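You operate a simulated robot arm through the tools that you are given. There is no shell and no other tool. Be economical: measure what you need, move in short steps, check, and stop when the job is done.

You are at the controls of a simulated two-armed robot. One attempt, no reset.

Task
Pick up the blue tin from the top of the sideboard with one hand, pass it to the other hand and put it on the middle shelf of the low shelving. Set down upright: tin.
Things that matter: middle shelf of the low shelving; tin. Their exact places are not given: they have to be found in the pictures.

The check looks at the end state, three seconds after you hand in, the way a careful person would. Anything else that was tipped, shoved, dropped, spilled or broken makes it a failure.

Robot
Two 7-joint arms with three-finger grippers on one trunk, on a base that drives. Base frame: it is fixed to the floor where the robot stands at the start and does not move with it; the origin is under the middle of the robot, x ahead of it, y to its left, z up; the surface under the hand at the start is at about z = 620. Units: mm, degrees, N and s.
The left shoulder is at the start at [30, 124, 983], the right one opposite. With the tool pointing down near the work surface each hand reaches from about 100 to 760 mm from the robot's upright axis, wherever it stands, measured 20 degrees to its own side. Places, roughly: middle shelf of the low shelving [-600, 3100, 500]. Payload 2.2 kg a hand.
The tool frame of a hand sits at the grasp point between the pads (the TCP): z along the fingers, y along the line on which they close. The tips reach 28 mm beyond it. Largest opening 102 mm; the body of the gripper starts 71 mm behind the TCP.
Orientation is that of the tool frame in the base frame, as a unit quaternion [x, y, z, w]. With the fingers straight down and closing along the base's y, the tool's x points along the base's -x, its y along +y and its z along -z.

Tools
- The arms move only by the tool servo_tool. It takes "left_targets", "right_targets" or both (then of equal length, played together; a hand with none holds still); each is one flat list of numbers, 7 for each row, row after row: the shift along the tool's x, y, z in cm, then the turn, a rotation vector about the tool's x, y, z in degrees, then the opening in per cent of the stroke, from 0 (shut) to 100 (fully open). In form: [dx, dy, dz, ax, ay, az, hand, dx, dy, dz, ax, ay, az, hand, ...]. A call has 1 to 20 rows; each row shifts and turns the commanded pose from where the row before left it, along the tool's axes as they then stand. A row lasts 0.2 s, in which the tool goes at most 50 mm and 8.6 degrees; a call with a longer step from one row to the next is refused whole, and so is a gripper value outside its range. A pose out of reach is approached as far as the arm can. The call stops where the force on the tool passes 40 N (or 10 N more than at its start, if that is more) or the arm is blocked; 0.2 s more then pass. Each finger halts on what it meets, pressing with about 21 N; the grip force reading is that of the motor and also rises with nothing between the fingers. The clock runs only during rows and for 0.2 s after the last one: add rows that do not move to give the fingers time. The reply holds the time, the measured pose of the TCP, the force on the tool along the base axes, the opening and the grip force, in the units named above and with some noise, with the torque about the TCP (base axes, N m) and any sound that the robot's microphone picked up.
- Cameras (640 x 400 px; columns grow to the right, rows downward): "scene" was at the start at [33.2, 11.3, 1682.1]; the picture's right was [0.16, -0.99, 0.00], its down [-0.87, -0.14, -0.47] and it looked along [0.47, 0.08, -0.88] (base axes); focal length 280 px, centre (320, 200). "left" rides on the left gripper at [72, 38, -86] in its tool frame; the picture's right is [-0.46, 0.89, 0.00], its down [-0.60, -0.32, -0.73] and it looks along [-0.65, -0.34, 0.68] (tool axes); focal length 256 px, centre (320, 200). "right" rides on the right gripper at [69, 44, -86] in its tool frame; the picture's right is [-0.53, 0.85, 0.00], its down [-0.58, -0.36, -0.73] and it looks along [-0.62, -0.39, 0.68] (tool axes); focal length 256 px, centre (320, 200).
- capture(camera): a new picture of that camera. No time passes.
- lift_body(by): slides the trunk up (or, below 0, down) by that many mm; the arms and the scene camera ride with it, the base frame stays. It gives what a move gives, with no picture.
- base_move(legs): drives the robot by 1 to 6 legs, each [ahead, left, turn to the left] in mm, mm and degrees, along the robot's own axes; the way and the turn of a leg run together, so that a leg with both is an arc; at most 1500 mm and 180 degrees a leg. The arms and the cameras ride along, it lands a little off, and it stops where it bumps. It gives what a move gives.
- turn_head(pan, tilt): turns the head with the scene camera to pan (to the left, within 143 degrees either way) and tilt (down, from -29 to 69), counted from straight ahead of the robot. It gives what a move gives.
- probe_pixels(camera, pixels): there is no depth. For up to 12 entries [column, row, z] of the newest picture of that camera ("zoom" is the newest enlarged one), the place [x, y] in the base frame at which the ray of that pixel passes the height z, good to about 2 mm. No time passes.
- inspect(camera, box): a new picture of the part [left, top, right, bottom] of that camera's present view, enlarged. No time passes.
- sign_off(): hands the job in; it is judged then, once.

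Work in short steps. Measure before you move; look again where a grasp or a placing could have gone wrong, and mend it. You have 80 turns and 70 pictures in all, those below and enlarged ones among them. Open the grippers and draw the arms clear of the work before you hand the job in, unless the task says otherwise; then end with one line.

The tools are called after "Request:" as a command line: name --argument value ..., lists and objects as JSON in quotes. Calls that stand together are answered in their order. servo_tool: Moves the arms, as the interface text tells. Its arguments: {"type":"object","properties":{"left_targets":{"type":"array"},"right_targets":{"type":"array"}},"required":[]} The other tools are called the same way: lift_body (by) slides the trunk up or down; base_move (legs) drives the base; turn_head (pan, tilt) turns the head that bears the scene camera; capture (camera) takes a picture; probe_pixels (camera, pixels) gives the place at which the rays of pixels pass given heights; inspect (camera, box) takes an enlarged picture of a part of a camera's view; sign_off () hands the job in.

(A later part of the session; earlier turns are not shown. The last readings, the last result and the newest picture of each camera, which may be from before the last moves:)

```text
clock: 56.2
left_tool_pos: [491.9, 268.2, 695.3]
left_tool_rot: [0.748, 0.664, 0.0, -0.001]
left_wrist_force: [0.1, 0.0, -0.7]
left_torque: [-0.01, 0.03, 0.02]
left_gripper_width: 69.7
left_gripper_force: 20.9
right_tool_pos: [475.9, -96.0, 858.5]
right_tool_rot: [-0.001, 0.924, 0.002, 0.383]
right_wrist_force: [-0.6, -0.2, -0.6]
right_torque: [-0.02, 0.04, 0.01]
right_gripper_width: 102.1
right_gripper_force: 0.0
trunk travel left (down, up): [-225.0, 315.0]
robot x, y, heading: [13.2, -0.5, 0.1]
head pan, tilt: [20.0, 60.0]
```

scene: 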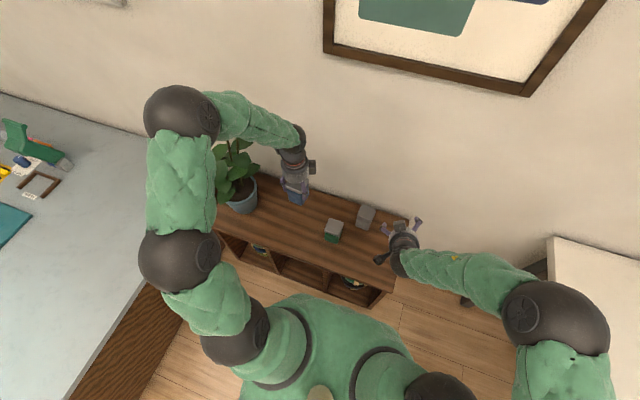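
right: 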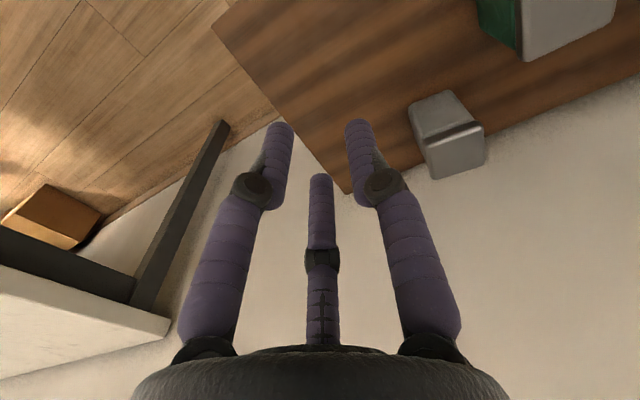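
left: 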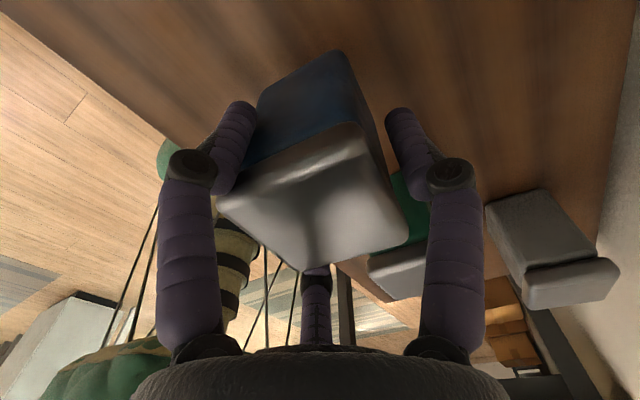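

I nudge 2 mm lower, open, rise clear and turn the hand back by 90° so it stays aligned with the tin, then look.

Request:
servo_tool --left_targets '[0, 0, 0.15, 0, 0, 0, 40, 0, 0, 0, 0, 0, 0, 80, 0, 0, 0, 0, 0, 0, 100, 0, 0, 0, 0, 0, 0, 100, 0, 0, -3, 0, 0, 0, 100, 0, 0, -3, 0, 0, 0, 100, 0, 0, 0, 0, 0, -8.2, 100, 0, 0, 0, 0, 0, -8.2, 100, 0, 0, 0, 0, 0, -8.2, 100, 0, 0, 0, 0, 0, -8.2, 100, 0, 0, 0, 0, 0, -8.2, 100, 0, 0, 0, 0, 0, -8.2, 100, 0, 0, 0, 0, 0, -8.2, 100, 0, 0, 0, 0, 0, -8.2, 100, 0, 0, 0, 0, 0, -8.2, 100, 0, 0, 0, 0, 0, -8.2, 100, 0, 0, 0, 0, 0, -8, 100]'

Request:
capture --camera "left"

Request:
inspect --camera "scene" --box '[270, 165, 350, 245]'

```text
clock: 59.8
left_tool_pos: [492.7, 269.8, 754.9]
left_tool_rot: [0.058, 0.998, 0.001, 0.0]
left_wrist_force: [0.3, 0.2, 0.0]
left_torque: [0.0, -0.02, -0.02]
left_gripper_width: 101.9
left_gripper_force: 0.1
right_tool_pos: [476.3, -95.8, 859.0]
right_tool_rot: [-0.002, 0.924, 0.002, 0.382]
right_wrist_force: [-0.3, -0.2, 0.6]
right_torque: [0.02, 0.01, 0.01]
right_gripper_width: 101.8
right_gripper_force: 0.1
trunk travel left (down, up): [-225.0, 315.0]
robot x, y, heading: [12.0, 1.5, 0.2]
head pan, tilt: [20.0, 60.0]
```

```text
39 pictures are left
```

left: 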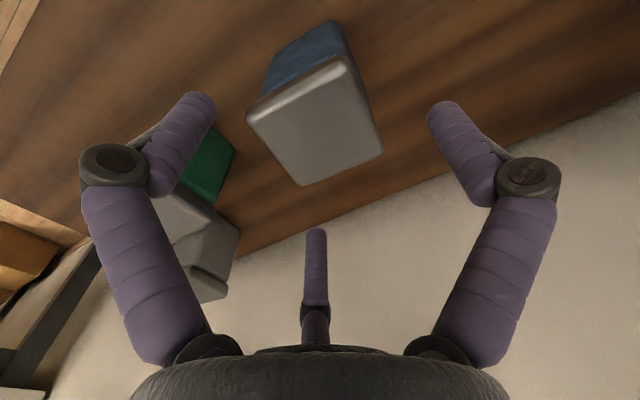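

```text
5.00 times, centred on (310, 205) of scene
```

zoom: 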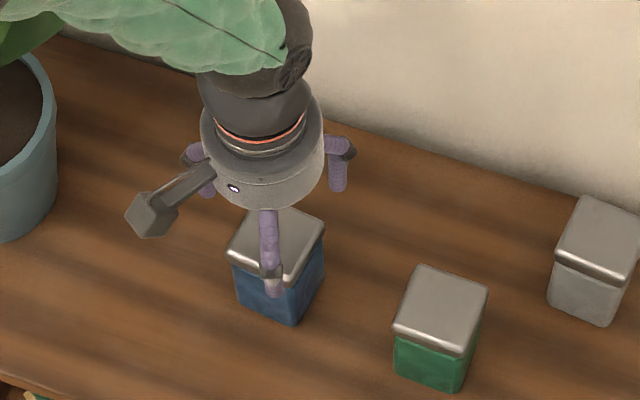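

Three prongs are plainly visible. I probe the lid corners (247,112),(348,57),(383,152),(300,185) for the tin's exact place.

Request:
probe_pixels --camera "left" --pixels '[[247, 112, 702], [350, 56, 702], [383, 152, 702], [299, 186, 702]]'

```text
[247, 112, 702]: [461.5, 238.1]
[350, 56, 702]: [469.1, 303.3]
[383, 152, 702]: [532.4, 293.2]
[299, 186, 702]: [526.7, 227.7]
```

Tin centre ≈(497,266). I shift so all three prongs will touch, descend so the tips sit ~22 mm below the lid top, close and lift a little.

Request:
servo_tool --left_targets '[-0.47, -0.8, 0, 0, 0, 1, 100, 0, 0, 2.3, 0, 0, 0, 100, 0, 0, 2.3, 0, 0, 0, 100, 0, 0, 0, 0, 0, 0, 80, 0, 0, 0, 0, 0, 0, 60, 0, 0, 0, 0, 0, 0, 40, 0, 0, 0, 0, 0, 0, 35, 0, 0, 0, 0, 0, 0, 35, 0, 0, 0, 0, 0, 0, 35, 0, 0, -2, 0, 0, 0, 35, 0, 0, -2, 0, 0, 0, 35, 0, 0, 0, 0, 0, 0, 35]'

Request:
capture --camera "left"

Request:
inspect --camera "scene" --box '[270, 165, 350, 245]'

```text
clock: 62.4
left_tool_pos: [496.4, 261.4, 748.1]
left_tool_rot: [0.066, 0.998, 0.0, 0.0]
left_wrist_force: [-0.6, 0.5, -1.0]
left_torque: [0.01, -0.03, 0.0]
left_gripper_width: 71.5
left_gripper_force: 20.9
right_tool_pos: [476.5, -96.8, 859.1]
right_tool_rot: [-0.001, 0.924, 0.001, 0.383]
right_wrist_force: [0.5, -0.1, 0.5]
right_torque: [-0.03, -0.02, 0.0]
right_gripper_width: 101.7
right_gripper_force: 0.1
trunk travel left (down, up): [-225.0, 315.0]
robot x, y, heading: [12.9, 4.7, 0.3]
head pan, tilt: [20.0, 60.0]
```

```text
37 pictures are left
```

left: 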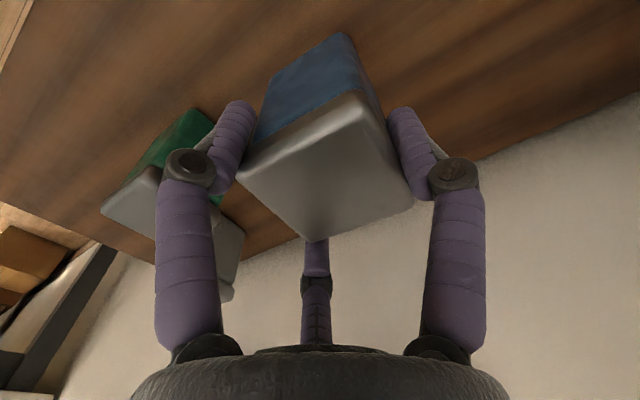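

```text
5.00 times, centred on (310, 205) of scene
```

zoom: 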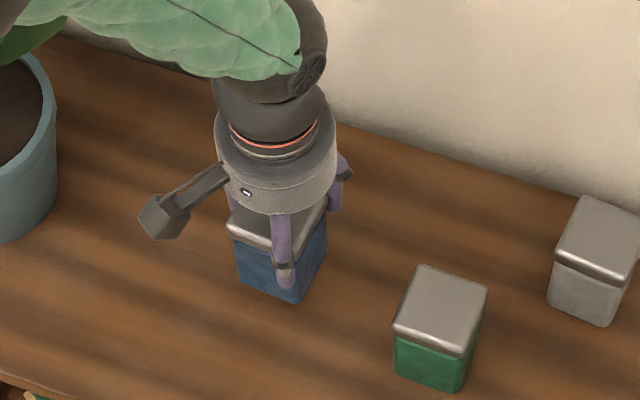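

The rim grip is sound (71.5 mm, all three prongs touch). Since prongs sit at 120°, a roll of just −30° puts one prong on top for the right hand pointing ahead. I lift, turn the tin by 82° so that the side facing the right hand is free of prongs, and back off.

Request:
servo_tool --left_targets '[0, 0, -4, 0, 0, 0, 35, 0, 0, -4, 0, 0, 0, 35, 0, 0, -4, 0, 0, 0, 35, 0, 0, -4, 0, 0, 0, 35, 0, 0, -4, 0, 0, 0, 35, 0, 0, 0, 0, 0, 8.24, 35, 0, 0, 0, 0, 0, 8.24, 35, 0, 0, 0, 0, 0, 8.24, 35, 0, 0, 0, 0, 0, 8.24, 35, 0, 0, 0, 0, 0, 8.24, 35, 0, 0, 0, 0, 0, 8.24, 35, 0, 0, 0, 0, 0, 8.24, 35, 0, 0, 0, 0, 0, 8.24, 35, 0, 0, 0, 0, 0, 8.24, 35, 0, 0, 0, 0, 0, 8.24, 35]'

Request:
base_move --legs '[[-500, 0, 0]]'

Request:
servo_tool --right_targets '[-0.5, 1.5, 2.5, 0, -7.5, 0, 100, -0.5, 1.5, 2.5, 0, -7.5, 0, 100, -0.8, 1.5, 2.5, 0, -7.5, 0, 100, -0.8, 1.5, 2, 0, -7.5, 0, 100, -0.8, 0, 2, 0, -7.5, 0, 100, -0.8, 0, 2, 0, -7.5, 0, 100, 0, 0, 0, 0, 0, -7.5, 100, 0, 0, 0, 0, 0, -7.5, 100, 0, 0, 0, 0, 0, -7.5, 100, 0, 0, 0, 0, 0, -7.5, 100, 0, 0, 0, 0, 0, 0, 100]'

Request:
turn_head --pan 0 --tilt 50

Request:
capture --camera "scene"

```text
clock: 65.6
left_tool_pos: [496.8, 261.2, 947.2]
left_tool_rot: [0.709, 0.705, 0.0, 0.0]
left_wrist_force: [-0.2, -0.6, -0.4]
left_torque: [-0.01, -0.01, 0.0]
left_gripper_width: 70.7
left_gripper_force: 21.1
right_tool_pos: [475.0, -96.1, 860.0]
right_tool_rot: [-0.002, 0.924, 0.002, 0.382]
right_wrist_force: [-0.4, 1.0, 0.6]
right_torque: [0.01, -0.04, -0.02]
right_gripper_width: 102.0
right_gripper_force: 0.0
trunk travel left (down, up): [-225.0, 315.0]
robot x, y, heading: [14.7, 4.0, 0.0]
head pan, tilt: [20.0, 60.0]
```

```text
clock: 68.5
left_tool_pos: [-2.9, 257.6, 949.0]
left_tool_rot: [0.71, 0.704, 0.0, 0.0]
left_wrist_force: [-0.6, -0.1, -0.5]
left_torque: [0.04, -0.03, 0.02]
left_gripper_width: 71.0
left_gripper_force: 21.0
right_tool_pos: [-24.2, -99.1, 860.6]
right_tool_rot: [0.001, 0.924, 0.001, 0.382]
right_wrist_force: [0.8, -0.5, 0.0]
right_torque: [0.01, -0.02, 0.02]
right_gripper_width: 101.9
right_gripper_force: 0.0
trunk travel left (down, up): [-225.0, 315.0]
robot x, y, heading: [-489.2, 2.4, -0.3]
head pan, tilt: [20.0, 60.0]
```

```text
clock: 70.9
left_tool_pos: [-1.8, 257.5, 948.2]
left_tool_rot: [0.71, 0.704, 0.001, 0.0]
left_wrist_force: [-0.4, -0.4, -1.6]
left_torque: [0.05, 0.0, -0.03]
left_gripper_width: 70.6
left_gripper_force: 20.9
right_tool_pos: [57.3, -37.1, 858.8]
right_tool_rot: [-0.196, 0.75, -0.169, 0.609]
right_wrist_force: [0.6, 0.3, 0.5]
right_torque: [-0.02, -0.02, 0.0]
right_gripper_width: 101.9
right_gripper_force: 0.0
right hand out of reach, approached as far as the arm can: row 4, 5, 6
trunk travel left (down, up): [-225.0, 315.0]
robot x, y, heading: [-488.0, 3.7, -0.0]
head pan, tilt: [20.0, 60.0]
```

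```text
clock: 71.8
left_tool_pos: [-1.2, 256.8, 949.2]
left_tool_rot: [0.71, 0.704, 0.0, -0.001]
left_wrist_force: [-0.3, -0.3, -2.0]
left_torque: [0.02, 0.01, 0.01]
left_gripper_width: 70.6
left_gripper_force: 21.3
right_tool_pos: [57.8, -37.9, 858.2]
right_tool_rot: [-0.195, 0.75, -0.168, 0.609]
right_wrist_force: [0.0, 0.3, 0.1]
right_torque: [-0.04, -0.01, -0.02]
right_gripper_width: 102.1
right_gripper_force: 0.1
trunk travel left (down, up): [-225.0, 315.0]
robot x, y, heading: [-485.8, 8.3, -0.1]
head pan, tilt: [0.0, 50.0]
```

```text
35 pictures are left
```

scene: 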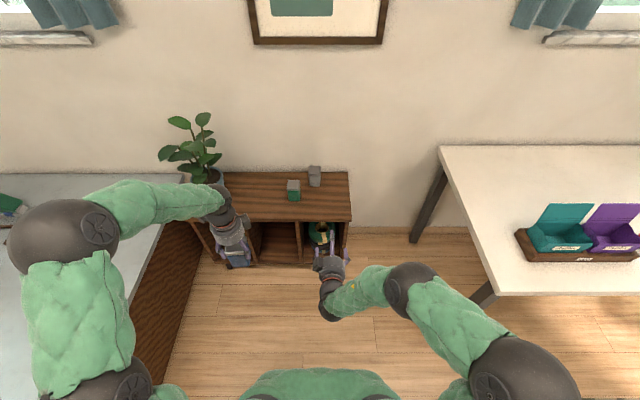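

The right hand stands 11.6° below horizontal with a prong on top, roll as wanted. Before the pass I test what pitch it can hold at shelf height relative to the shoulder: 25° pitch and 120 mm lower.

Request:
servo_tool --right_targets '[0, 0, 0, -3.35, 5.8, -0.1, 100, 0, 0, 0, -3.35, 5.8, -0.1, 100, 2.3, 1.36, 1.3, 0, 0, 0, 100, 2.3, 1.36, 1.3, 0, 0, 0, 100, 2.3, 1.36, 1.3, 0, 0, 0, 100, 2.3, 1.36, 1.3, 0, 0, 0, 100, 0, 0, 0, 0, 0, 0, 100]'

```text
clock: 73.4
left_tool_pos: [-1.7, 257.3, 947.6]
left_tool_rot: [0.71, 0.704, 0.0, 0.0]
left_wrist_force: [0.7, -0.9, -0.8]
left_torque: [0.05, 0.04, 0.04]
left_gripper_width: 70.6
left_gripper_force: 21.2
right_tool_pos: [59.1, -35.0, 738.5]
right_tool_rot: [-0.213, 0.816, -0.146, 0.518]
right_wrist_force: [-0.8, -0.7, 0.7]
right_torque: [0.0, -0.03, -0.01]
right_gripper_width: 102.1
right_gripper_force: 0.1
trunk travel left (down, up): [-225.0, 315.0]
robot x, y, heading: [-486.8, 5.8, -0.2]
head pan, tilt: [0.0, 50.0]
```

25° is reached. I test 15° at the same place.

Request:
servo_tool --right_targets '[0, 0, 0, 2.5, -4.33, 0, 100, 0, 0, 0, 2.5, -4.33, 0, 100, 0, 0, 0, 0, 0, 0, 100]'

```text
clock: 74.2
left_tool_pos: [-2.0, 257.5, 949.5]
left_tool_rot: [0.709, 0.705, 0.0, 0.0]
left_wrist_force: [-0.3, 0.1, -0.2]
left_torque: [0.01, 0.05, -0.02]
left_gripper_width: 70.8
left_gripper_force: 21.3
right_tool_pos: [59.6, -35.0, 738.2]
right_tool_rot: [-0.214, 0.816, -0.143, 0.518]
right_wrist_force: [0.0, 0.0, -0.1]
right_torque: [0.01, -0.01, -0.02]
right_gripper_width: 102.1
right_gripper_force: 0.1
right hand out of reach, approached as far as the arm can: row 1, 2
trunk travel left (down, up): [-225.0, 315.0]
robot x, y, heading: [-491.3, 2.0, -0.3]
head pan, tilt: [0.0, 50.0]
```

At shelf depth the pitch limit is ≈25°, so I'll grasp at ≈15° relative pitch; the tin then lands tilted only 10°. I raise the right hand back and set 15°.

Request:
servo_tool --right_targets '[-2.3, -1.36, -1.3, 0, 0, 0, 100, -2.3, -1.36, -1.3, 0, 0, 0, 100, -2.3, -1.36, -1.3, 0, 0, 0, 100, -2.3, -1.36, -1.3, 0, 0, 0, 100, 0, 0, 0, 2.5, -4.33, 0, 100, 0, 0, 0, 2.5, -4.33, 0, 100, 0, 0, 0, 0, 0, 0, 100]'

```text
clock: 75.8
left_tool_pos: [-1.0, 257.4, 948.8]
left_tool_rot: [0.711, 0.703, 0.001, -0.001]
left_wrist_force: [-0.7, -0.3, -1.4]
left_torque: [0.02, 0.03, 0.03]
left_gripper_width: 71.0
left_gripper_force: 20.9
right_tool_pos: [57.4, -37.0, 856.6]
right_tool_rot: [-0.202, 0.767, -0.163, 0.587]
right_wrist_force: [-0.1, 0.0, 0.1]
right_torque: [0.0, 0.0, 0.01]
right_gripper_width: 102.1
right_gripper_force: 0.1
trunk travel left (down, up): [-225.0, 315.0]
robot x, y, heading: [-488.6, 2.8, -0.1]
head pan, tilt: [0.0, 50.0]
```

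Right hand is at (57,-37,857), 15° down. I bring the left hand with the tin round in front of it: ahead, across, then down.

Request:
servo_tool --left_targets '[0, 3.62, 0, 0, 0, 0, 35, 0, 3.62, 0, 0, 0, 0, 35, 0, 3.62, 0, 0, 0, 0, 35, 0, 3.62, 0, 0, 0, 0, 35, 0, 3.62, 0, 0, 0, 0, 35, -4.2, 0, 0, 0, 0, 0, 35, -4.2, 0, 0, 0, 0, 0, 35, -4.2, 0, 0, 0, 0, 0, 35, -4.2, 0, 0, 0, 0, 0, 35, -4.2, 0, 0, 0, 0, 0, 35, -4.2, 0, 0, 0, 0, 0, 35, -4.2, 0, 0, 0, 0, 0, 35, 0, 0, 3.1, 0, 0, 0, 35, 0, 0, 3.1, 0, 0, 0, 35, 0, 0, 0, 0, 0, 0, 35]'

Request:
capture --camera "scene"

Request:
capture --camera "right"

```text
clock: 79.0
left_tool_pos: [179.0, -38.6, 887.6]
left_tool_rot: [0.71, 0.704, -0.001, 0.0]
left_wrist_force: [0.0, -0.2, -0.9]
left_torque: [-0.03, -0.02, -0.01]
left_gripper_width: 70.8
left_gripper_force: 20.8
right_tool_pos: [56.7, -35.1, 857.0]
right_tool_rot: [-0.202, 0.767, -0.162, 0.587]
right_wrist_force: [-0.4, 0.0, -0.3]
right_torque: [0.0, -0.02, 0.03]
right_gripper_width: 102.0
right_gripper_force: 0.2
trunk travel left (down, up): [-225.0, 315.0]
robot x, y, heading: [-482.8, 3.6, -0.1]
head pan, tilt: [0.0, 50.0]
```

```text
34 pictures are left
```

scene: 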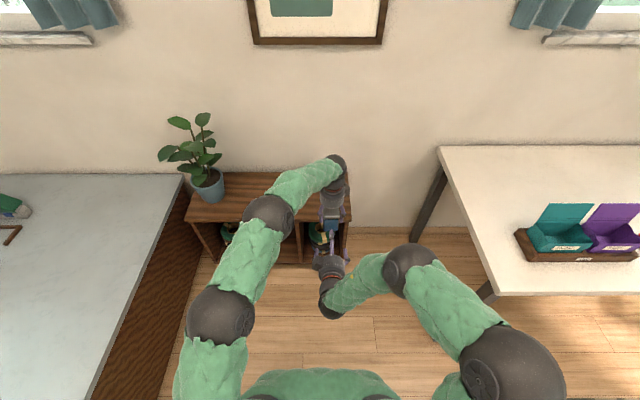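

```text
33 pictures are left
```

right: 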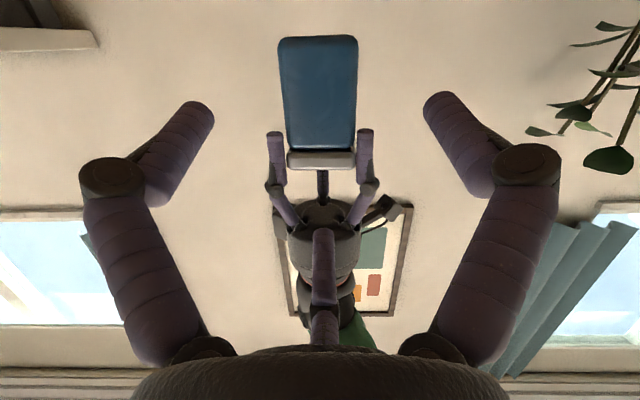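

Alignment is excellent: tin at col 318 between the right prongs (192/445), left prongs clear. I bring the tin in 75 mm and check.

Request:
servo_tool --left_targets '[0, -2.5, 0, 0, 0, 0, 35, 0, -2.5, 0, 0, 0, 0, 35, 0, -2.5, 0, 0, 0, 0, 35, 0, 0, 0, 0, 0, 0, 35]'

Request:
capture --camera "right"

Request:
inspect --camera "scene" --box '[290, 180, 370, 300]'

```text
clock: 80.0
left_tool_pos: [101.7, -38.8, 888.0]
left_tool_rot: [0.71, 0.704, 0.0, 0.0]
left_wrist_force: [0.2, 0.0, -0.9]
left_torque: [-0.01, 0.0, -0.04]
left_gripper_width: 70.9
left_gripper_force: 20.9
right_tool_pos: [56.7, -37.7, 857.0]
right_tool_rot: [-0.201, 0.767, -0.163, 0.587]
right_wrist_force: [0.4, -0.4, -0.1]
right_torque: [-0.01, -0.02, -0.01]
right_gripper_width: 102.2
right_gripper_force: 0.1
trunk travel left (down, up): [-225.0, 315.0]
robot x, y, heading: [-488.7, 2.1, -0.1]
head pan, tilt: [0.0, 50.0]
```

```text
32 pictures are left
```

right: 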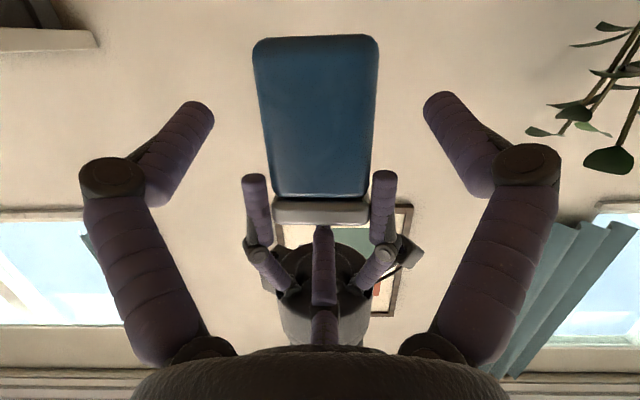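

```text
3.33 times, centred on (330, 240) of scene
```

zoom: 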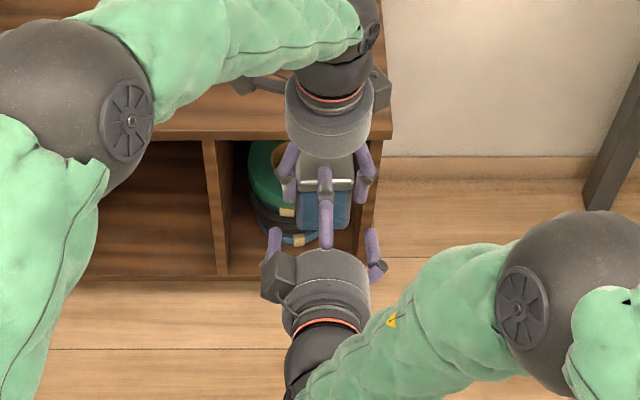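

Top prong passes over the lid and the side prongs lie below the left prong tips. I move in the last 30 mm and look again.

Request:
servo_tool --left_targets '[0, -1.5, 0.1, 0, 0, 0, 35, 0, -1.5, 0.1, 0, 0, 0, 35, 0, 0, 0, 0, 0, 0, 35]'

Request:
capture --camera "right"

Request:
inspect --camera "scene" --box '[290, 190, 370, 270]'

```text
clock: 80.8
left_tool_pos: [72.5, -38.8, 883.4]
left_tool_rot: [0.71, 0.704, 0.0, 0.0]
left_wrist_force: [0.0, 0.1, -1.8]
left_torque: [0.0, 0.01, 0.03]
left_gripper_width: 70.7
left_gripper_force: 20.8
right_tool_pos: [58.5, -35.8, 855.9]
right_tool_rot: [-0.201, 0.767, -0.163, 0.587]
right_wrist_force: [-0.6, 0.5, 0.2]
right_torque: [-0.01, 0.0, 0.03]
right_gripper_width: 102.1
right_gripper_force: 0.1
trunk travel left (down, up): [-225.0, 315.0]
robot x, y, heading: [-487.3, 1.8, -0.0]
head pan, tilt: [0.0, 50.0]
```

```text
30 pictures are left
```

right: 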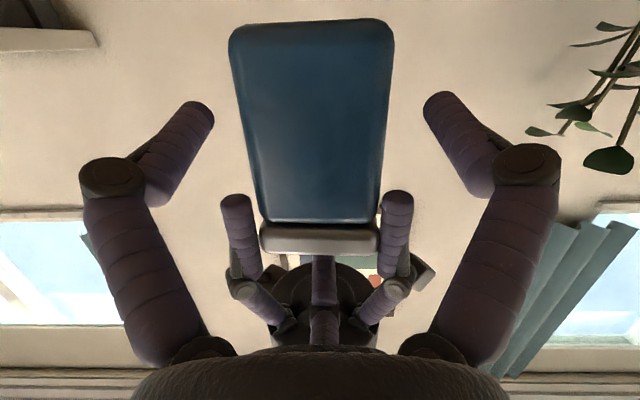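

```text
5.00 times, centred on (330, 230) of scene
```

zoom: 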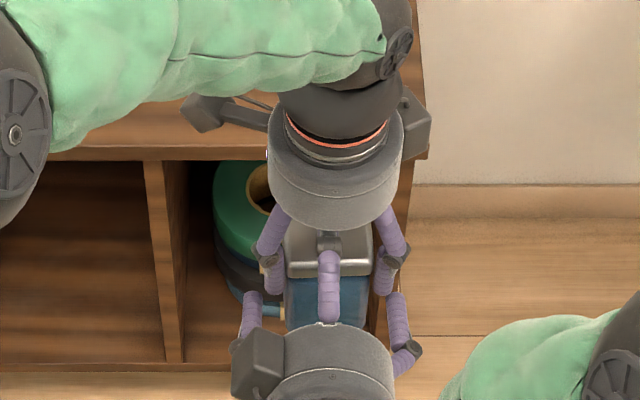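

All clear. I close the right hand on the tin.

Request:
servo_tool --right_targets '[0, 0, 0, 0, 0, 0, 85, 0, 0, 0, 0, 0, 0, 72, 0, 0, 0, 0, 0, 0, 60, 0, 0, 0, 0, 0, 0, 45, 0, 0, 0, 0, 0, 0, 35, 0, 0, 0, 0, 0, 0, 35, 0, 0, 0, 0, 0, 0, 35]'

Request:
capture --camera "right"

Request:
inspect --camera "scene" --box '[290, 190, 370, 270]'

```text
clock: 82.4
left_tool_pos: [70.2, -39.9, 882.6]
left_tool_rot: [0.711, 0.703, -0.001, -0.002]
left_wrist_force: [-4.3, 5.1, -20.3]
left_torque: [0.1, -0.09, -0.11]
left_gripper_width: 71.1
left_gripper_force: 21.2
right_tool_pos: [58.3, -36.6, 858.0]
right_tool_rot: [-0.199, 0.766, -0.164, 0.588]
right_wrist_force: [3.9, -4.9, 17.8]
right_torque: [0.0, -0.02, 0.02]
right_gripper_width: 69.8
right_gripper_force: 20.7
trunk travel left (down, up): [-225.0, 315.0]
robot x, y, heading: [-484.2, 6.4, -0.1]
head pan, tilt: [0.0, 50.0]
```

```text
28 pictures are left
```

right: 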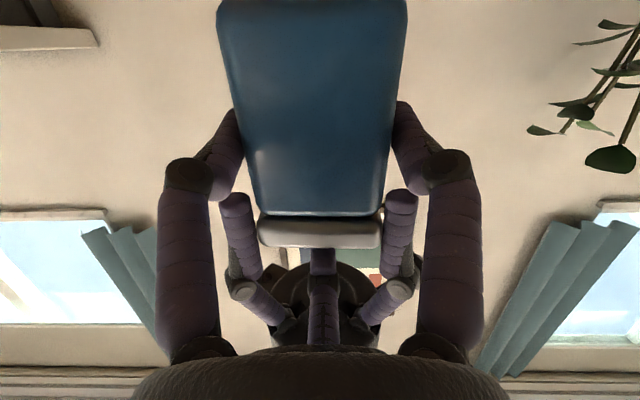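

```text
5.00 times, centred on (330, 230) of scene
```

zoom: 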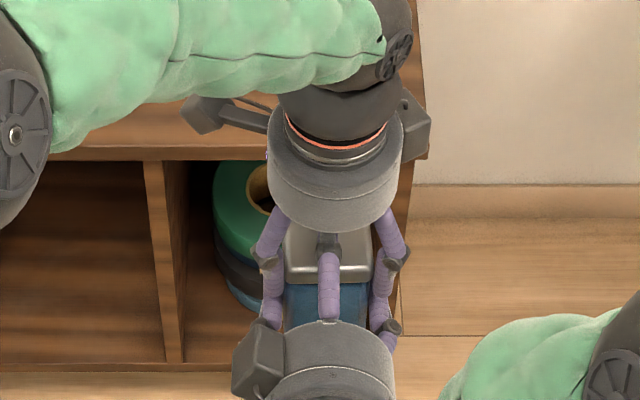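

Both hands hold the tin (69.8 mm, 20.7 N), with ~18 N vertical strain between them. I relieve it with a 2 mm lowering of the left hand, then see.

Request:
servo_tool --left_targets '[0, 0, 0.15, 0, 0, 0, 35, 0, 0, 0.1, 0, 0, 0, 35, 0, 0, 0, 0, 0, 0, 35]'

```text
clock: 83.2
left_tool_pos: [70.8, -38.2, 882.1]
left_tool_rot: [0.71, 0.704, -0.001, -0.001]
left_wrist_force: [-12.4, 7.9, -6.6]
left_torque: [0.12, 0.36, -0.14]
left_gripper_width: 71.2
left_gripper_force: 21.7
right_tool_pos: [57.6, -37.3, 857.3]
right_tool_rot: [-0.201, 0.768, -0.163, 0.586]
right_wrist_force: [12.7, -6.6, 5.9]
right_torque: [0.11, -0.18, 0.08]
right_gripper_width: 68.3
right_gripper_force: 20.9
trunk travel left (down, up): [-225.0, 315.0]
robot x, y, heading: [-489.3, 0.7, -0.2]
head pan, tilt: [0.0, 50.0]
```

Strain is low now. I open the left hand fully and then check the tin before lifting the left away.

Request:
servo_tool --left_targets '[0, 0, 0, 0, 0, 0, 45, 0, 0, 0, 0, 0, 0, 80, 0, 0, 0, 0, 0, 0, 100, 0, 0, 0, 0, 0, 0, 100, 0, 0, 0, 0, 0, 0, 100]'

Request:
capture --camera "right"

```text
clock: 84.4
left_tool_pos: [72.0, -38.7, 883.3]
left_tool_rot: [0.71, 0.704, 0.0, 0.0]
left_wrist_force: [0.0, 0.4, 0.4]
left_torque: [0.01, 0.03, 0.01]
left_gripper_width: 102.0
left_gripper_force: 0.1
right_tool_pos: [57.4, -36.5, 856.6]
right_tool_rot: [-0.202, 0.767, -0.163, 0.586]
right_wrist_force: [-0.2, -0.5, -0.4]
right_torque: [-0.01, 0.01, -0.04]
right_gripper_width: 68.4
right_gripper_force: 21.0
trunk travel left (down, up): [-225.0, 315.0]
robot x, y, heading: [-486.6, -2.0, -0.2]
head pan, tilt: [0.0, 50.0]
```

```text
26 pictures are left
```

right: 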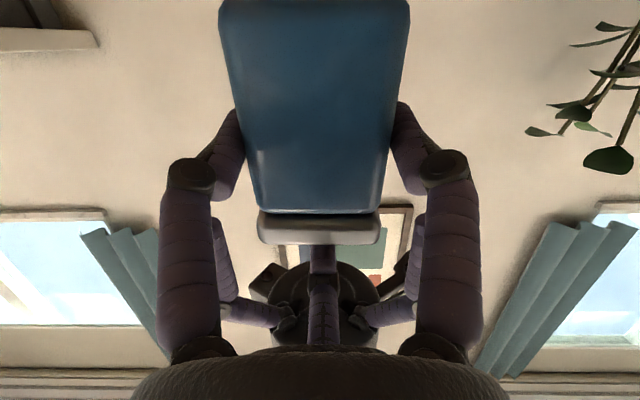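

The right hand holds the tin alone. I lift the left hand straight up, then move it out to its own side.

Request:
servo_tool --left_targets '[0, 0, -4, 0, 0, 0, 100, 0, 0, -4, 0, 0, 0, 100, 0, 0, -4, 0, 0, 0, 100, 0, 0, -4, 0, 0, 0, 100, 4.5, 0, 0, 0, 0, 0, 100, 4.5, 0, 0, 0, 0, 0, 100, 4.5, 0, 0, 0, 0, 0, 100, 4.5, 0, 0, 0, 0, 0, 100, 4.5, -3, 0, 0, 0, 0, 100, 4.5, -3, 0, 0, 0, 0, 100, 4.5, -3, 0, 0, 0, 0, 100, 0, -4, 0, 0, 0, 0, 100]'

Request:
turn_head --pan 90 --tilt 40

Request:
capture --camera "scene"

```text
refused: row 9 steps farther than a row can; nothing moved
```

```text
clock: 86.0
left_tool_pos: [70.7, -38.4, 882.8]
left_tool_rot: [0.71, 0.704, 0.0, 0.0]
left_wrist_force: [-0.8, -0.2, -0.1]
left_torque: [-0.01, -0.02, -0.01]
left_gripper_width: 102.0
left_gripper_force: 0.0
right_tool_pos: [58.7, -37.3, 857.2]
right_tool_rot: [-0.202, 0.767, -0.163, 0.586]
right_wrist_force: [-0.8, 0.0, -0.2]
right_torque: [-0.01, 0.04, 0.0]
right_gripper_width: 68.2
right_gripper_force: 21.4
trunk travel left (down, up): [-225.0, 315.0]
robot x, y, heading: [-487.6, 7.4, -0.0]
head pan, tilt: [90.0, 40.0]
```

```text
25 pictures are left
```

scene: 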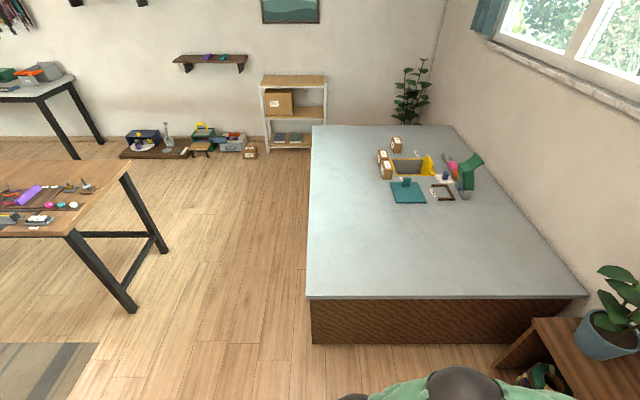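

The call was refused for a too-long row; I resend it with shorter steps, and probe lane obstacles: table leg (133,312), island corner (312,343), shelf feet (267,151)/(312,150), floor box (250,159).

Request:
servo_tool --left_targets '[0, 0, -4, 0, 0, 0, 100, 0, 0, -4, 0, 0, 0, 100, 0, 0, -4, 0, 0, 0, 100, 0, 0, -4, 0, 0, 0, 100, 4.5, 0, 0, 0, 0, 0, 100, 4.5, 0, 0, 0, 0, 0, 100, 4.5, 0, 0, 0, 0, 0, 100, 4.5, 0, 0, 0, 0, 0, 100, 4, -2.5, 0, 0, 0, 0, 100, 4, -2.5, 0, 0, 0, 0, 100, 4, -2.5, 0, 0, 0, 0, 100, 0, -4, 0, 0, 0, 0, 100]'

Request:
probe_pixels --camera "scene" --pixels '[[133, 312, 0], [312, 343, 0], [267, 151, 0], [250, 159, 0], [308, 298, 620], [312, 126, 620], [164, 252, 0], [265, 118, 480], [327, 118, 480]]'

```text
clock: 88.6
left_tool_pos: [-42.9, 264.9, 1044.6]
left_tool_rot: [0.71, 0.704, 0.0, 0.001]
left_wrist_force: [-0.8, 0.2, 0.9]
left_torque: [0.0, 0.01, -0.01]
left_gripper_width: 102.2
left_gripper_force: 0.1
right_tool_pos: [56.3, -38.5, 857.9]
right_tool_rot: [-0.201, 0.767, -0.164, 0.587]
right_wrist_force: [-1.2, 0.2, -0.1]
right_torque: [-0.02, -0.03, 0.04]
right_gripper_width: 68.2
right_gripper_force: 20.7
trunk travel left (down, up): [-225.0, 315.0]
robot x, y, heading: [-487.3, 2.2, -0.1]
head pan, tilt: [90.0, 40.0]
```

```text
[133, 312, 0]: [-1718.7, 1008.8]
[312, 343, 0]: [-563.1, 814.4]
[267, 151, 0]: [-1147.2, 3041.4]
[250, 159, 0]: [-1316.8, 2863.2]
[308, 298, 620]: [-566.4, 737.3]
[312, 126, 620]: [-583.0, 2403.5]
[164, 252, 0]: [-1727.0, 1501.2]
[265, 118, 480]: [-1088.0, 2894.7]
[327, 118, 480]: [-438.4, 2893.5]
```

The lane is clear between x≈-1700 and -565. I back up, turn left 90°, and drive along it part way, then look.

Request:
base_move --legs '[[-560, 0, 0], [0, 0, 90], [1400, 0, 0]]'

Request:
turn_head --pan -10 --tilt 35

Request:
capture --camera "scene"

```text
clock: 102.3
left_tool_pos: [-1308.5, 1862.3, 1042.9]
left_tool_rot: [0.006, 1.0, 0.001, 0.0]
left_wrist_force: [-0.3, 0.2, -0.5]
left_torque: [0.01, -0.02, 0.02]
left_gripper_width: 102.0
left_gripper_force: 0.1
right_tool_pos: [-1006.0, 1957.7, 857.4]
right_tool_rot: [0.683, -0.402, -0.299, -0.531]
right_wrist_force: [-0.9, 0.6, 0.8]
right_torque: [-0.02, -0.01, 0.02]
right_gripper_width: 67.7
right_gripper_force: 20.9
trunk travel left (down, up): [-225.0, 315.0]
robot x, y, heading: [-1046.8, 1413.1, 89.7]
head pan, tilt: [90.0, 40.0]
```

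```text
clock: 104.1
left_tool_pos: [-1307.9, 1862.4, 1044.1]
left_tool_rot: [0.006, 1.0, 0.001, 0.0]
left_wrist_force: [-0.3, 0.5, 0.0]
left_torque: [0.0, 0.02, 0.01]
left_gripper_width: 102.0
left_gripper_force: 0.0
right_tool_pos: [-1005.7, 1957.1, 856.7]
right_tool_rot: [0.684, -0.401, -0.299, -0.531]
right_wrist_force: [0.3, -0.2, 0.3]
right_torque: [0.0, 0.0, -0.03]
right_gripper_width: 68.1
right_gripper_force: 21.0
trunk travel left (down, up): [-225.0, 315.0]
robot x, y, heading: [-1049.9, 1414.4, 89.5]
head pan, tilt: [-10.0, 35.0]
```

```text
24 pictures are left
```

scene: 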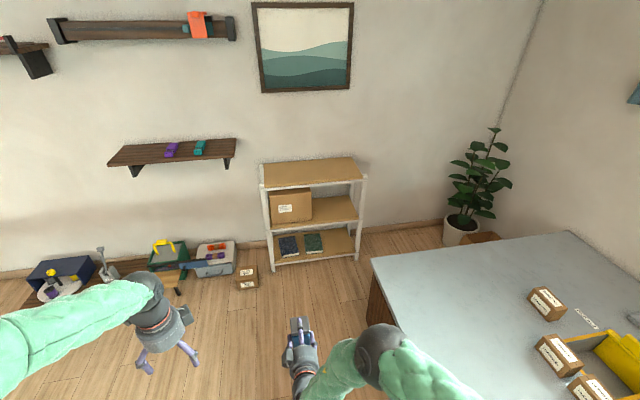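

The tin is still held (302,325) and the shelving is at (312,210). I enlarge it to measure shelf heights and the box.

Request:
inspect --camera "scene" --box '[250, 150, 378, 280]'

```text
3.08 times, centred on (314, 215) of scene
```

zoom: 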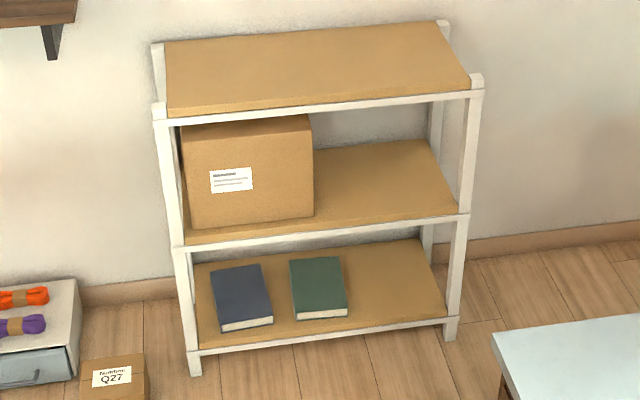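

I probe the front feet on the floor, then the shelf front edges at candidate heights.

Request:
probe_pixels --camera "zoom" --pixels '[[196, 376, 0], [449, 341, 0], [186, 244, 440], [457, 212, 440], [186, 244, 480], [457, 212, 480], [168, 116, 780], [467, 89, 780], [168, 116, 820], [467, 89, 820], [313, 217, 460], [430, 140, 460]]'

Request:
probe_pixels --camera "zoom" --pixels '[[192, 228, 460], [315, 182, 460], [345, 141, 460], [470, 210, 460], [80, 390, 0], [148, 398, 0], [491, 336, 620]]'

```text
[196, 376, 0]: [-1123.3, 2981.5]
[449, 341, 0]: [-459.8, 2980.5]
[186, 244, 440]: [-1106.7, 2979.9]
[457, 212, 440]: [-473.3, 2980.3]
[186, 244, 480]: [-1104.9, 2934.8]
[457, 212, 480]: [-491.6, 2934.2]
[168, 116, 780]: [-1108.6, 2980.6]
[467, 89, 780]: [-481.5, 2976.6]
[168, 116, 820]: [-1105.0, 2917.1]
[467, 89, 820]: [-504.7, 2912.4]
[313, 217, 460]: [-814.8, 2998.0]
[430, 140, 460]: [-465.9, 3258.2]
```

```text
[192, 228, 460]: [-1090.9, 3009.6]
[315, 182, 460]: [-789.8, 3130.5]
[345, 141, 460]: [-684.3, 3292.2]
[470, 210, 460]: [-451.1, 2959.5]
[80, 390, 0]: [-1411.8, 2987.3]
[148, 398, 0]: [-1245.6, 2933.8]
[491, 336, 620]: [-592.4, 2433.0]
```

Middle shelf: top z≈440, front y≈2981, free x≈-800…-480; top shelf ≈780. Target for the tin ≈(-640,3045). I tuck the left hand back and up, then drive to a pre-position facing 65°.

Request:
servo_tool --left_targets '[0, -4, -2, 0, 0, 0, 100, 0, -4, -2, 0, 0, 0, 100, 0, -4, -2, 0, 0, 0, 100, 0, -4, -2, 0, 0, 0, 100]'

Request:
base_move --legs '[[880, -35, 0], [0, 0, -24.5]]'

Request:
turn_head --pan -25 --tilt 55

Request:
capture --camera "scene"

```text
clock: 105.1
left_tool_pos: [-1310.5, 1699.0, 1124.3]
left_tool_rot: [0.007, 1.0, 0.0, 0.0]
left_wrist_force: [0.4, -0.2, 0.0]
left_torque: [0.0, 0.01, 0.0]
left_gripper_width: 102.1
left_gripper_force: 0.1
right_tool_pos: [-1006.1, 1957.0, 857.6]
right_tool_rot: [0.683, -0.402, -0.299, -0.532]
right_wrist_force: [0.5, -0.2, -0.1]
right_torque: [-0.01, 0.01, -0.03]
right_gripper_width: 67.8
right_gripper_force: 21.0
trunk travel left (down, up): [-225.0, 315.0]
robot x, y, heading: [-1048.0, 1413.0, 89.5]
head pan, tilt: [-10.0, 35.0]
```

```text
clock: 110.9
left_tool_pos: [-1130.8, 2654.0, 1123.7]
left_tool_rot: [0.219, 0.976, 0.0, 0.0]
left_wrist_force: [-0.5, -0.5, -0.1]
left_torque: [0.02, 0.04, -0.03]
left_gripper_width: 102.0
left_gripper_force: 0.0
right_tool_pos: [-747.2, 2761.8, 857.8]
right_tool_rot: [0.584, -0.537, -0.179, -0.581]
right_wrist_force: [-0.8, 0.1, 0.0]
right_torque: [-0.02, 0.04, 0.0]
right_gripper_width: 67.9
right_gripper_force: 21.5
trunk travel left (down, up): [-225.0, 315.0]
robot x, y, heading: [-1014.5, 2284.4, 65.3]
head pan, tilt: [-10.0, 35.0]
```

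```text
clock: 111.8
left_tool_pos: [-1131.5, 2654.5, 1123.1]
left_tool_rot: [0.219, 0.976, 0.001, 0.001]
left_wrist_force: [0.8, -0.1, -0.3]
left_torque: [0.01, 0.03, 0.03]
left_gripper_width: 102.3
left_gripper_force: 0.0
right_tool_pos: [-746.7, 2762.7, 857.2]
right_tool_rot: [0.584, -0.537, -0.179, -0.581]
right_wrist_force: [-0.3, -0.7, 0.3]
right_torque: [-0.02, 0.0, -0.02]
right_gripper_width: 68.1
right_gripper_force: 21.2
trunk travel left (down, up): [-225.0, 315.0]
robot x, y, heading: [-1004.8, 2286.3, 65.0]
head pan, tilt: [-25.0, 55.0]
```

```text
22 pictures are left
```

scene: 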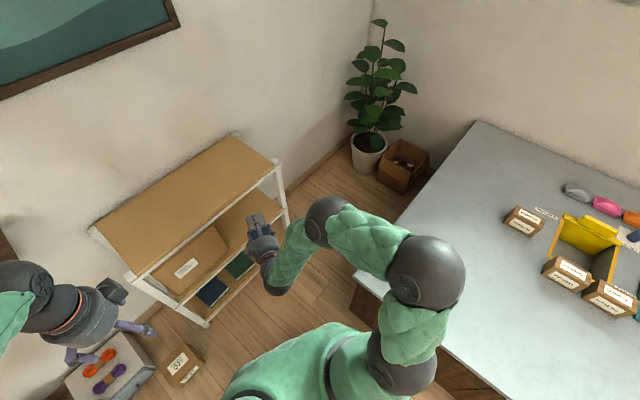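

The right elbow (428,270) overhangs the island, so I probe its place at likely heights before lowering the trunk.

Request:
probe_pixels --camera "scene" --pixels '[[428, 270, 1050], [428, 270, 950], [428, 270, 850], [325, 222, 950], [325, 222, 850], [404, 350, 983]]'

```text
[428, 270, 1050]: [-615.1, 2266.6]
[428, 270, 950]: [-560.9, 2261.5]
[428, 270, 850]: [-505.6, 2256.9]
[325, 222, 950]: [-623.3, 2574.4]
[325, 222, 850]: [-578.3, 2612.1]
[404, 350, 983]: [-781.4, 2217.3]
```

The elbow would be low over the island at this heading, so I turn back to 90° and advance: there the elbow is past the island's end and the tin stays ~20 mm short of the shelving. Then I lower the trunk.

Request:
base_move --legs '[[0, 0, 25], [60, 0, 0]]'

Request:
turn_head --pan -25 --tilt 60

Request:
capture --camera "scene"

```text
clock: 114.0
left_tool_pos: [-1277.4, 2630.9, 1123.2]
left_tool_rot: [0.001, 1.0, -0.001, 0.0]
left_wrist_force: [1.0, 0.1, -0.4]
left_torque: [-0.03, 0.0, -0.01]
left_gripper_width: 102.0
left_gripper_force: 0.0
right_tool_pos: [-975.0, 2889.9, 856.1]
right_tool_rot: [0.687, -0.398, -0.3, -0.529]
right_wrist_force: [0.7, -0.8, -0.9]
right_torque: [0.0, -0.02, 0.02]
right_gripper_width: 67.6
right_gripper_force: 20.7
trunk travel left (down, up): [-225.0, 315.0]
robot x, y, heading: [-1011.4, 2344.9, 90.2]
head pan, tilt: [-25.0, 55.0]
```

```text
clock: 114.7
left_tool_pos: [-1277.0, 2628.6, 1123.4]
left_tool_rot: [0.001, 1.0, 0.0, -0.001]
left_wrist_force: [-0.6, 0.4, 0.1]
left_torque: [-0.01, -0.01, 0.01]
left_gripper_width: 102.0
left_gripper_force: 0.0
right_tool_pos: [-975.7, 2888.8, 857.9]
right_tool_rot: [0.686, -0.398, -0.301, -0.529]
right_wrist_force: [0.3, -1.3, -0.1]
right_torque: [-0.02, 0.02, -0.01]
right_gripper_width: 67.8
right_gripper_force: 20.9
trunk travel left (down, up): [-225.0, 315.0]
robot x, y, heading: [-1009.5, 2345.2, 90.2]
head pan, tilt: [-25.0, 60.0]
```

```text
21 pictures are left
```

scene: 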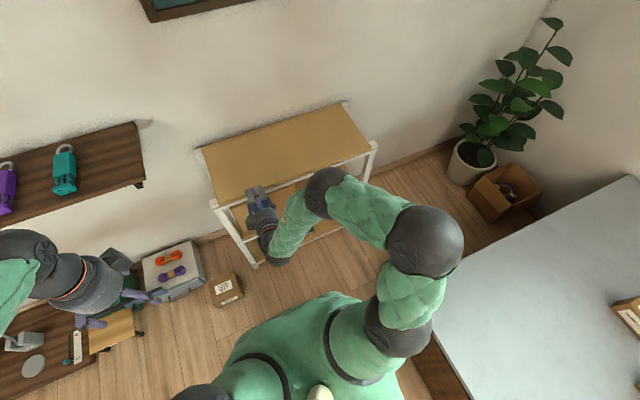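

Clearances look fine: tin's far side ≈y 2937 vs shelf front 2981. I lower the trunk fully.

Request:
lift_body --by -222

Request:
capture --camera "scene"

Request:
capture --camera "right"

```text
clock: 117.0
left_tool_pos: [-1277.4, 2627.4, 902.1]
left_tool_rot: [0.002, 1.0, 0.0, 0.0]
left_wrist_force: [-0.1, 0.4, -0.1]
left_torque: [-0.04, 0.01, -0.03]
left_gripper_width: 102.0
left_gripper_force: 0.0
right_tool_pos: [-975.3, 2887.7, 635.1]
right_tool_rot: [0.686, -0.398, -0.302, -0.529]
right_wrist_force: [0.4, 0.9, -0.4]
right_torque: [0.0, -0.01, 0.0]
right_gripper_width: 68.0
right_gripper_force: 21.2
trunk travel left (down, up): [-3.0, 537.0]
robot x, y, heading: [-1009.5, 2344.9, 90.2]
head pan, tilt: [-25.0, 60.0]
```

```text
20 pictures are left
```

scene: 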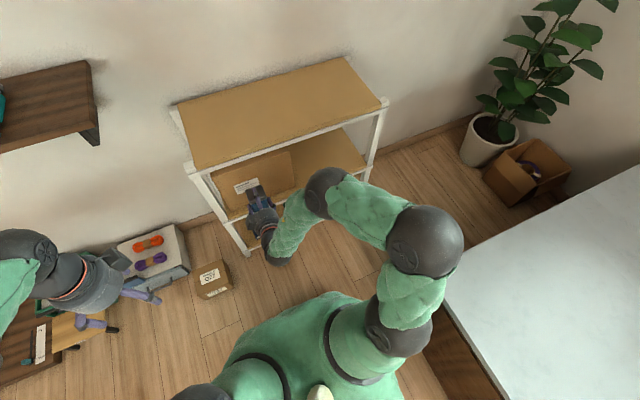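

```text
19 pictures are left
```

right: 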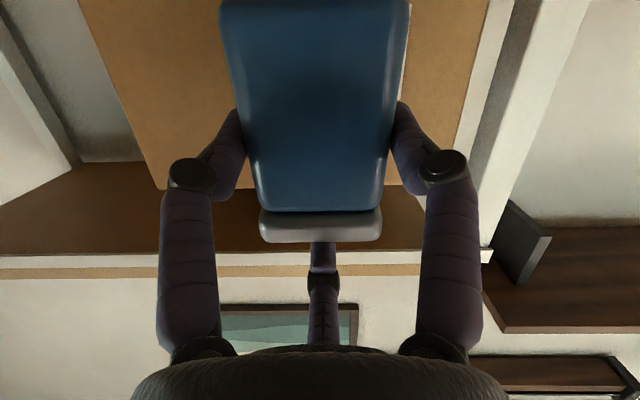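

The tin is upright in the hand. I lower the hand 95 mm with the pitch going to ≈24°.

Request:
servo_tool --right_targets '[0, 0, 0, -2.25, 3.9, 0, 35, 0, 0, 0, -2.25, 3.9, 0, 35, 2.5, 1.44, 1.28, 0, 0, 0, 35, 2.5, 1.44, 1.28, 0, 0, 0, 35, 2.5, 1.44, 1.28, 0, 0, 0, 35, 0, 0, 0, 0, 0, 0, 35]'

```text
clock: 118.4
left_tool_pos: [-1277.7, 2629.2, 901.0]
left_tool_rot: [0.001, 1.0, 0.0, 0.0]
left_wrist_force: [0.7, 0.6, 0.3]
left_torque: [-0.03, 0.03, 0.04]
left_gripper_width: 102.1
left_gripper_force: 0.1
right_tool_pos: [-976.2, 2886.4, 538.4]
right_tool_rot: [0.725, -0.422, -0.268, -0.474]
right_wrist_force: [0.1, -0.1, 0.8]
right_torque: [0.01, -0.02, 0.03]
right_gripper_width: 67.5
right_gripper_force: 20.9
trunk travel left (down, up): [-3.0, 537.0]
robot x, y, heading: [-1010.8, 2343.9, 90.3]
head pan, tilt: [-25.0, 60.0]
```

At (-976,2886,538), pitch 24°. I drive the first arc to face ≈78° and look.

Request:
base_move --legs '[[60, -65, -12]]'

Request:
capture --camera "scene"

Request:
capture --camera "right"

```text
clock: 119.6
left_tool_pos: [-1139.9, 2730.7, 902.3]
left_tool_rot: [0.106, 0.994, 0.0, 0.0]
left_wrist_force: [0.4, 0.9, 0.0]
left_torque: [0.0, 0.0, -0.01]
left_gripper_width: 102.4
left_gripper_force: 0.1
right_tool_pos: [-791.9, 2920.8, 539.8]
right_tool_rot: [0.677, -0.496, -0.217, -0.499]
right_wrist_force: [0.1, 0.5, 0.2]
right_torque: [-0.01, 0.02, -0.01]
right_gripper_width: 68.1
right_gripper_force: 20.6
trunk travel left (down, up): [-3.0, 537.0]
robot x, y, heading: [-943.3, 2395.2, 78.3]
head pan, tilt: [-25.0, 60.0]
```

```text
18 pictures are left
```

scene: 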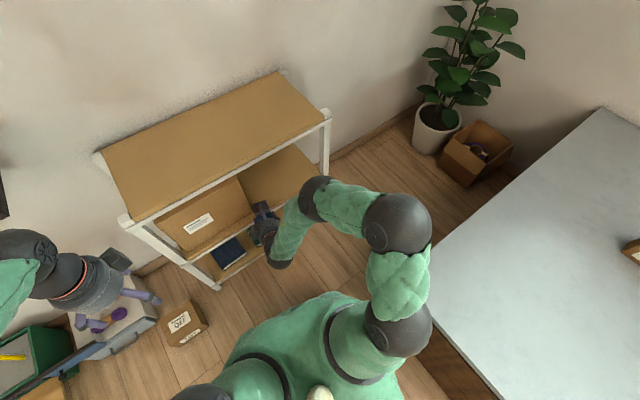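

```text
17 pictures are left
```

right: 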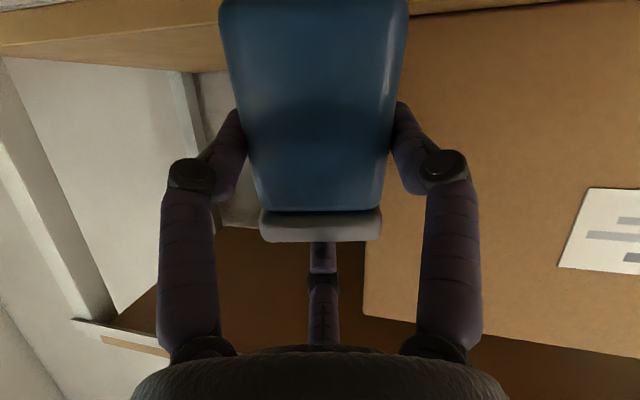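

All clear: box is off to one side and the free bay ahead. I drive the second arc, bringing the tin over the free part of the middle shelf.

Request:
base_move --legs '[[75, 13, -6.6], [75, 13, -6.6]]'

Request:
capture --camera "right"

Request:
turn_head --pan 0 --tilt 45

Request:
capture --camera "scene"

```text
clock: 121.3
left_tool_pos: [-1038.3, 2918.0, 901.2]
left_tool_rot: [0.218, 0.976, 0.0, 0.0]
left_wrist_force: [-0.5, -0.5, -0.3]
left_torque: [0.04, 0.0, 0.02]
left_gripper_width: 101.9
left_gripper_force: 0.0
right_tool_pos: [-655.5, 3026.7, 540.6]
right_tool_rot: [0.616, -0.569, -0.159, -0.521]
right_wrist_force: [-0.3, -2.3, 8.5]
right_torque: [-0.38, -0.12, -0.04]
right_gripper_width: 68.5
right_gripper_force: 20.9
trunk travel left (down, up): [-3.0, 537.0]
robot x, y, heading: [-917.9, 2549.0, 65.3]
head pan, tilt: [-25.0, 60.0]
```

```text
16 pictures are left
```

right: 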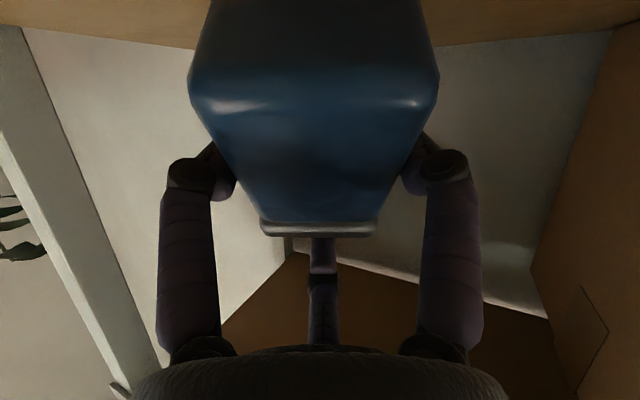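

```text
clock: 122.2
left_tool_pos: [-1037.7, 2918.9, 901.2]
left_tool_rot: [0.218, 0.976, 0.0, 0.001]
left_wrist_force: [1.0, -0.4, -0.7]
left_torque: [0.02, -0.04, 0.02]
left_gripper_width: 101.9
left_gripper_force: 0.1
right_tool_pos: [-654.4, 3025.1, 540.0]
right_tool_rot: [0.616, -0.568, -0.16, -0.521]
right_wrist_force: [0.1, -0.6, 5.8]
right_torque: [-0.26, -0.02, -0.08]
right_gripper_width: 68.1
right_gripper_force: 21.0
trunk travel left (down, up): [-3.0, 537.0]
robot x, y, heading: [-917.4, 2548.4, 65.0]
head pan, tilt: [0.0, 45.0]
```

```text
15 pictures are left
```

scene: 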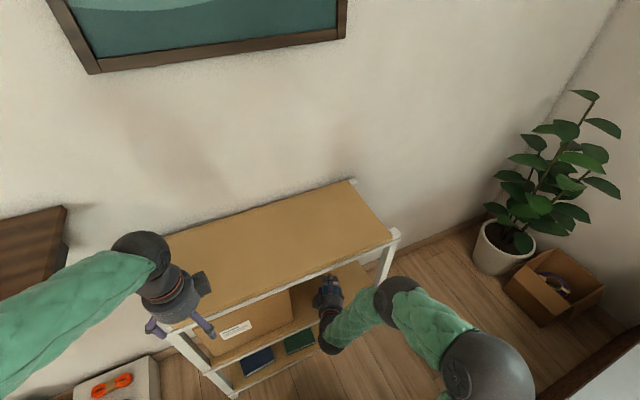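

The wrist shows +6–8 N upward and the tin has rotated in the grip: its bottom caught the shelf's front edge. I enlarge both views to see the state.

Request:
inspect --camera "scene" --box '[270, 250, 390, 360]'

```text
3.64 times, centred on (330, 305) of scene
```

zoom: 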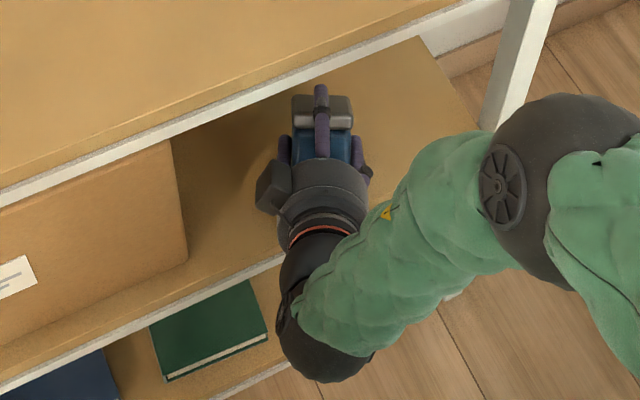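

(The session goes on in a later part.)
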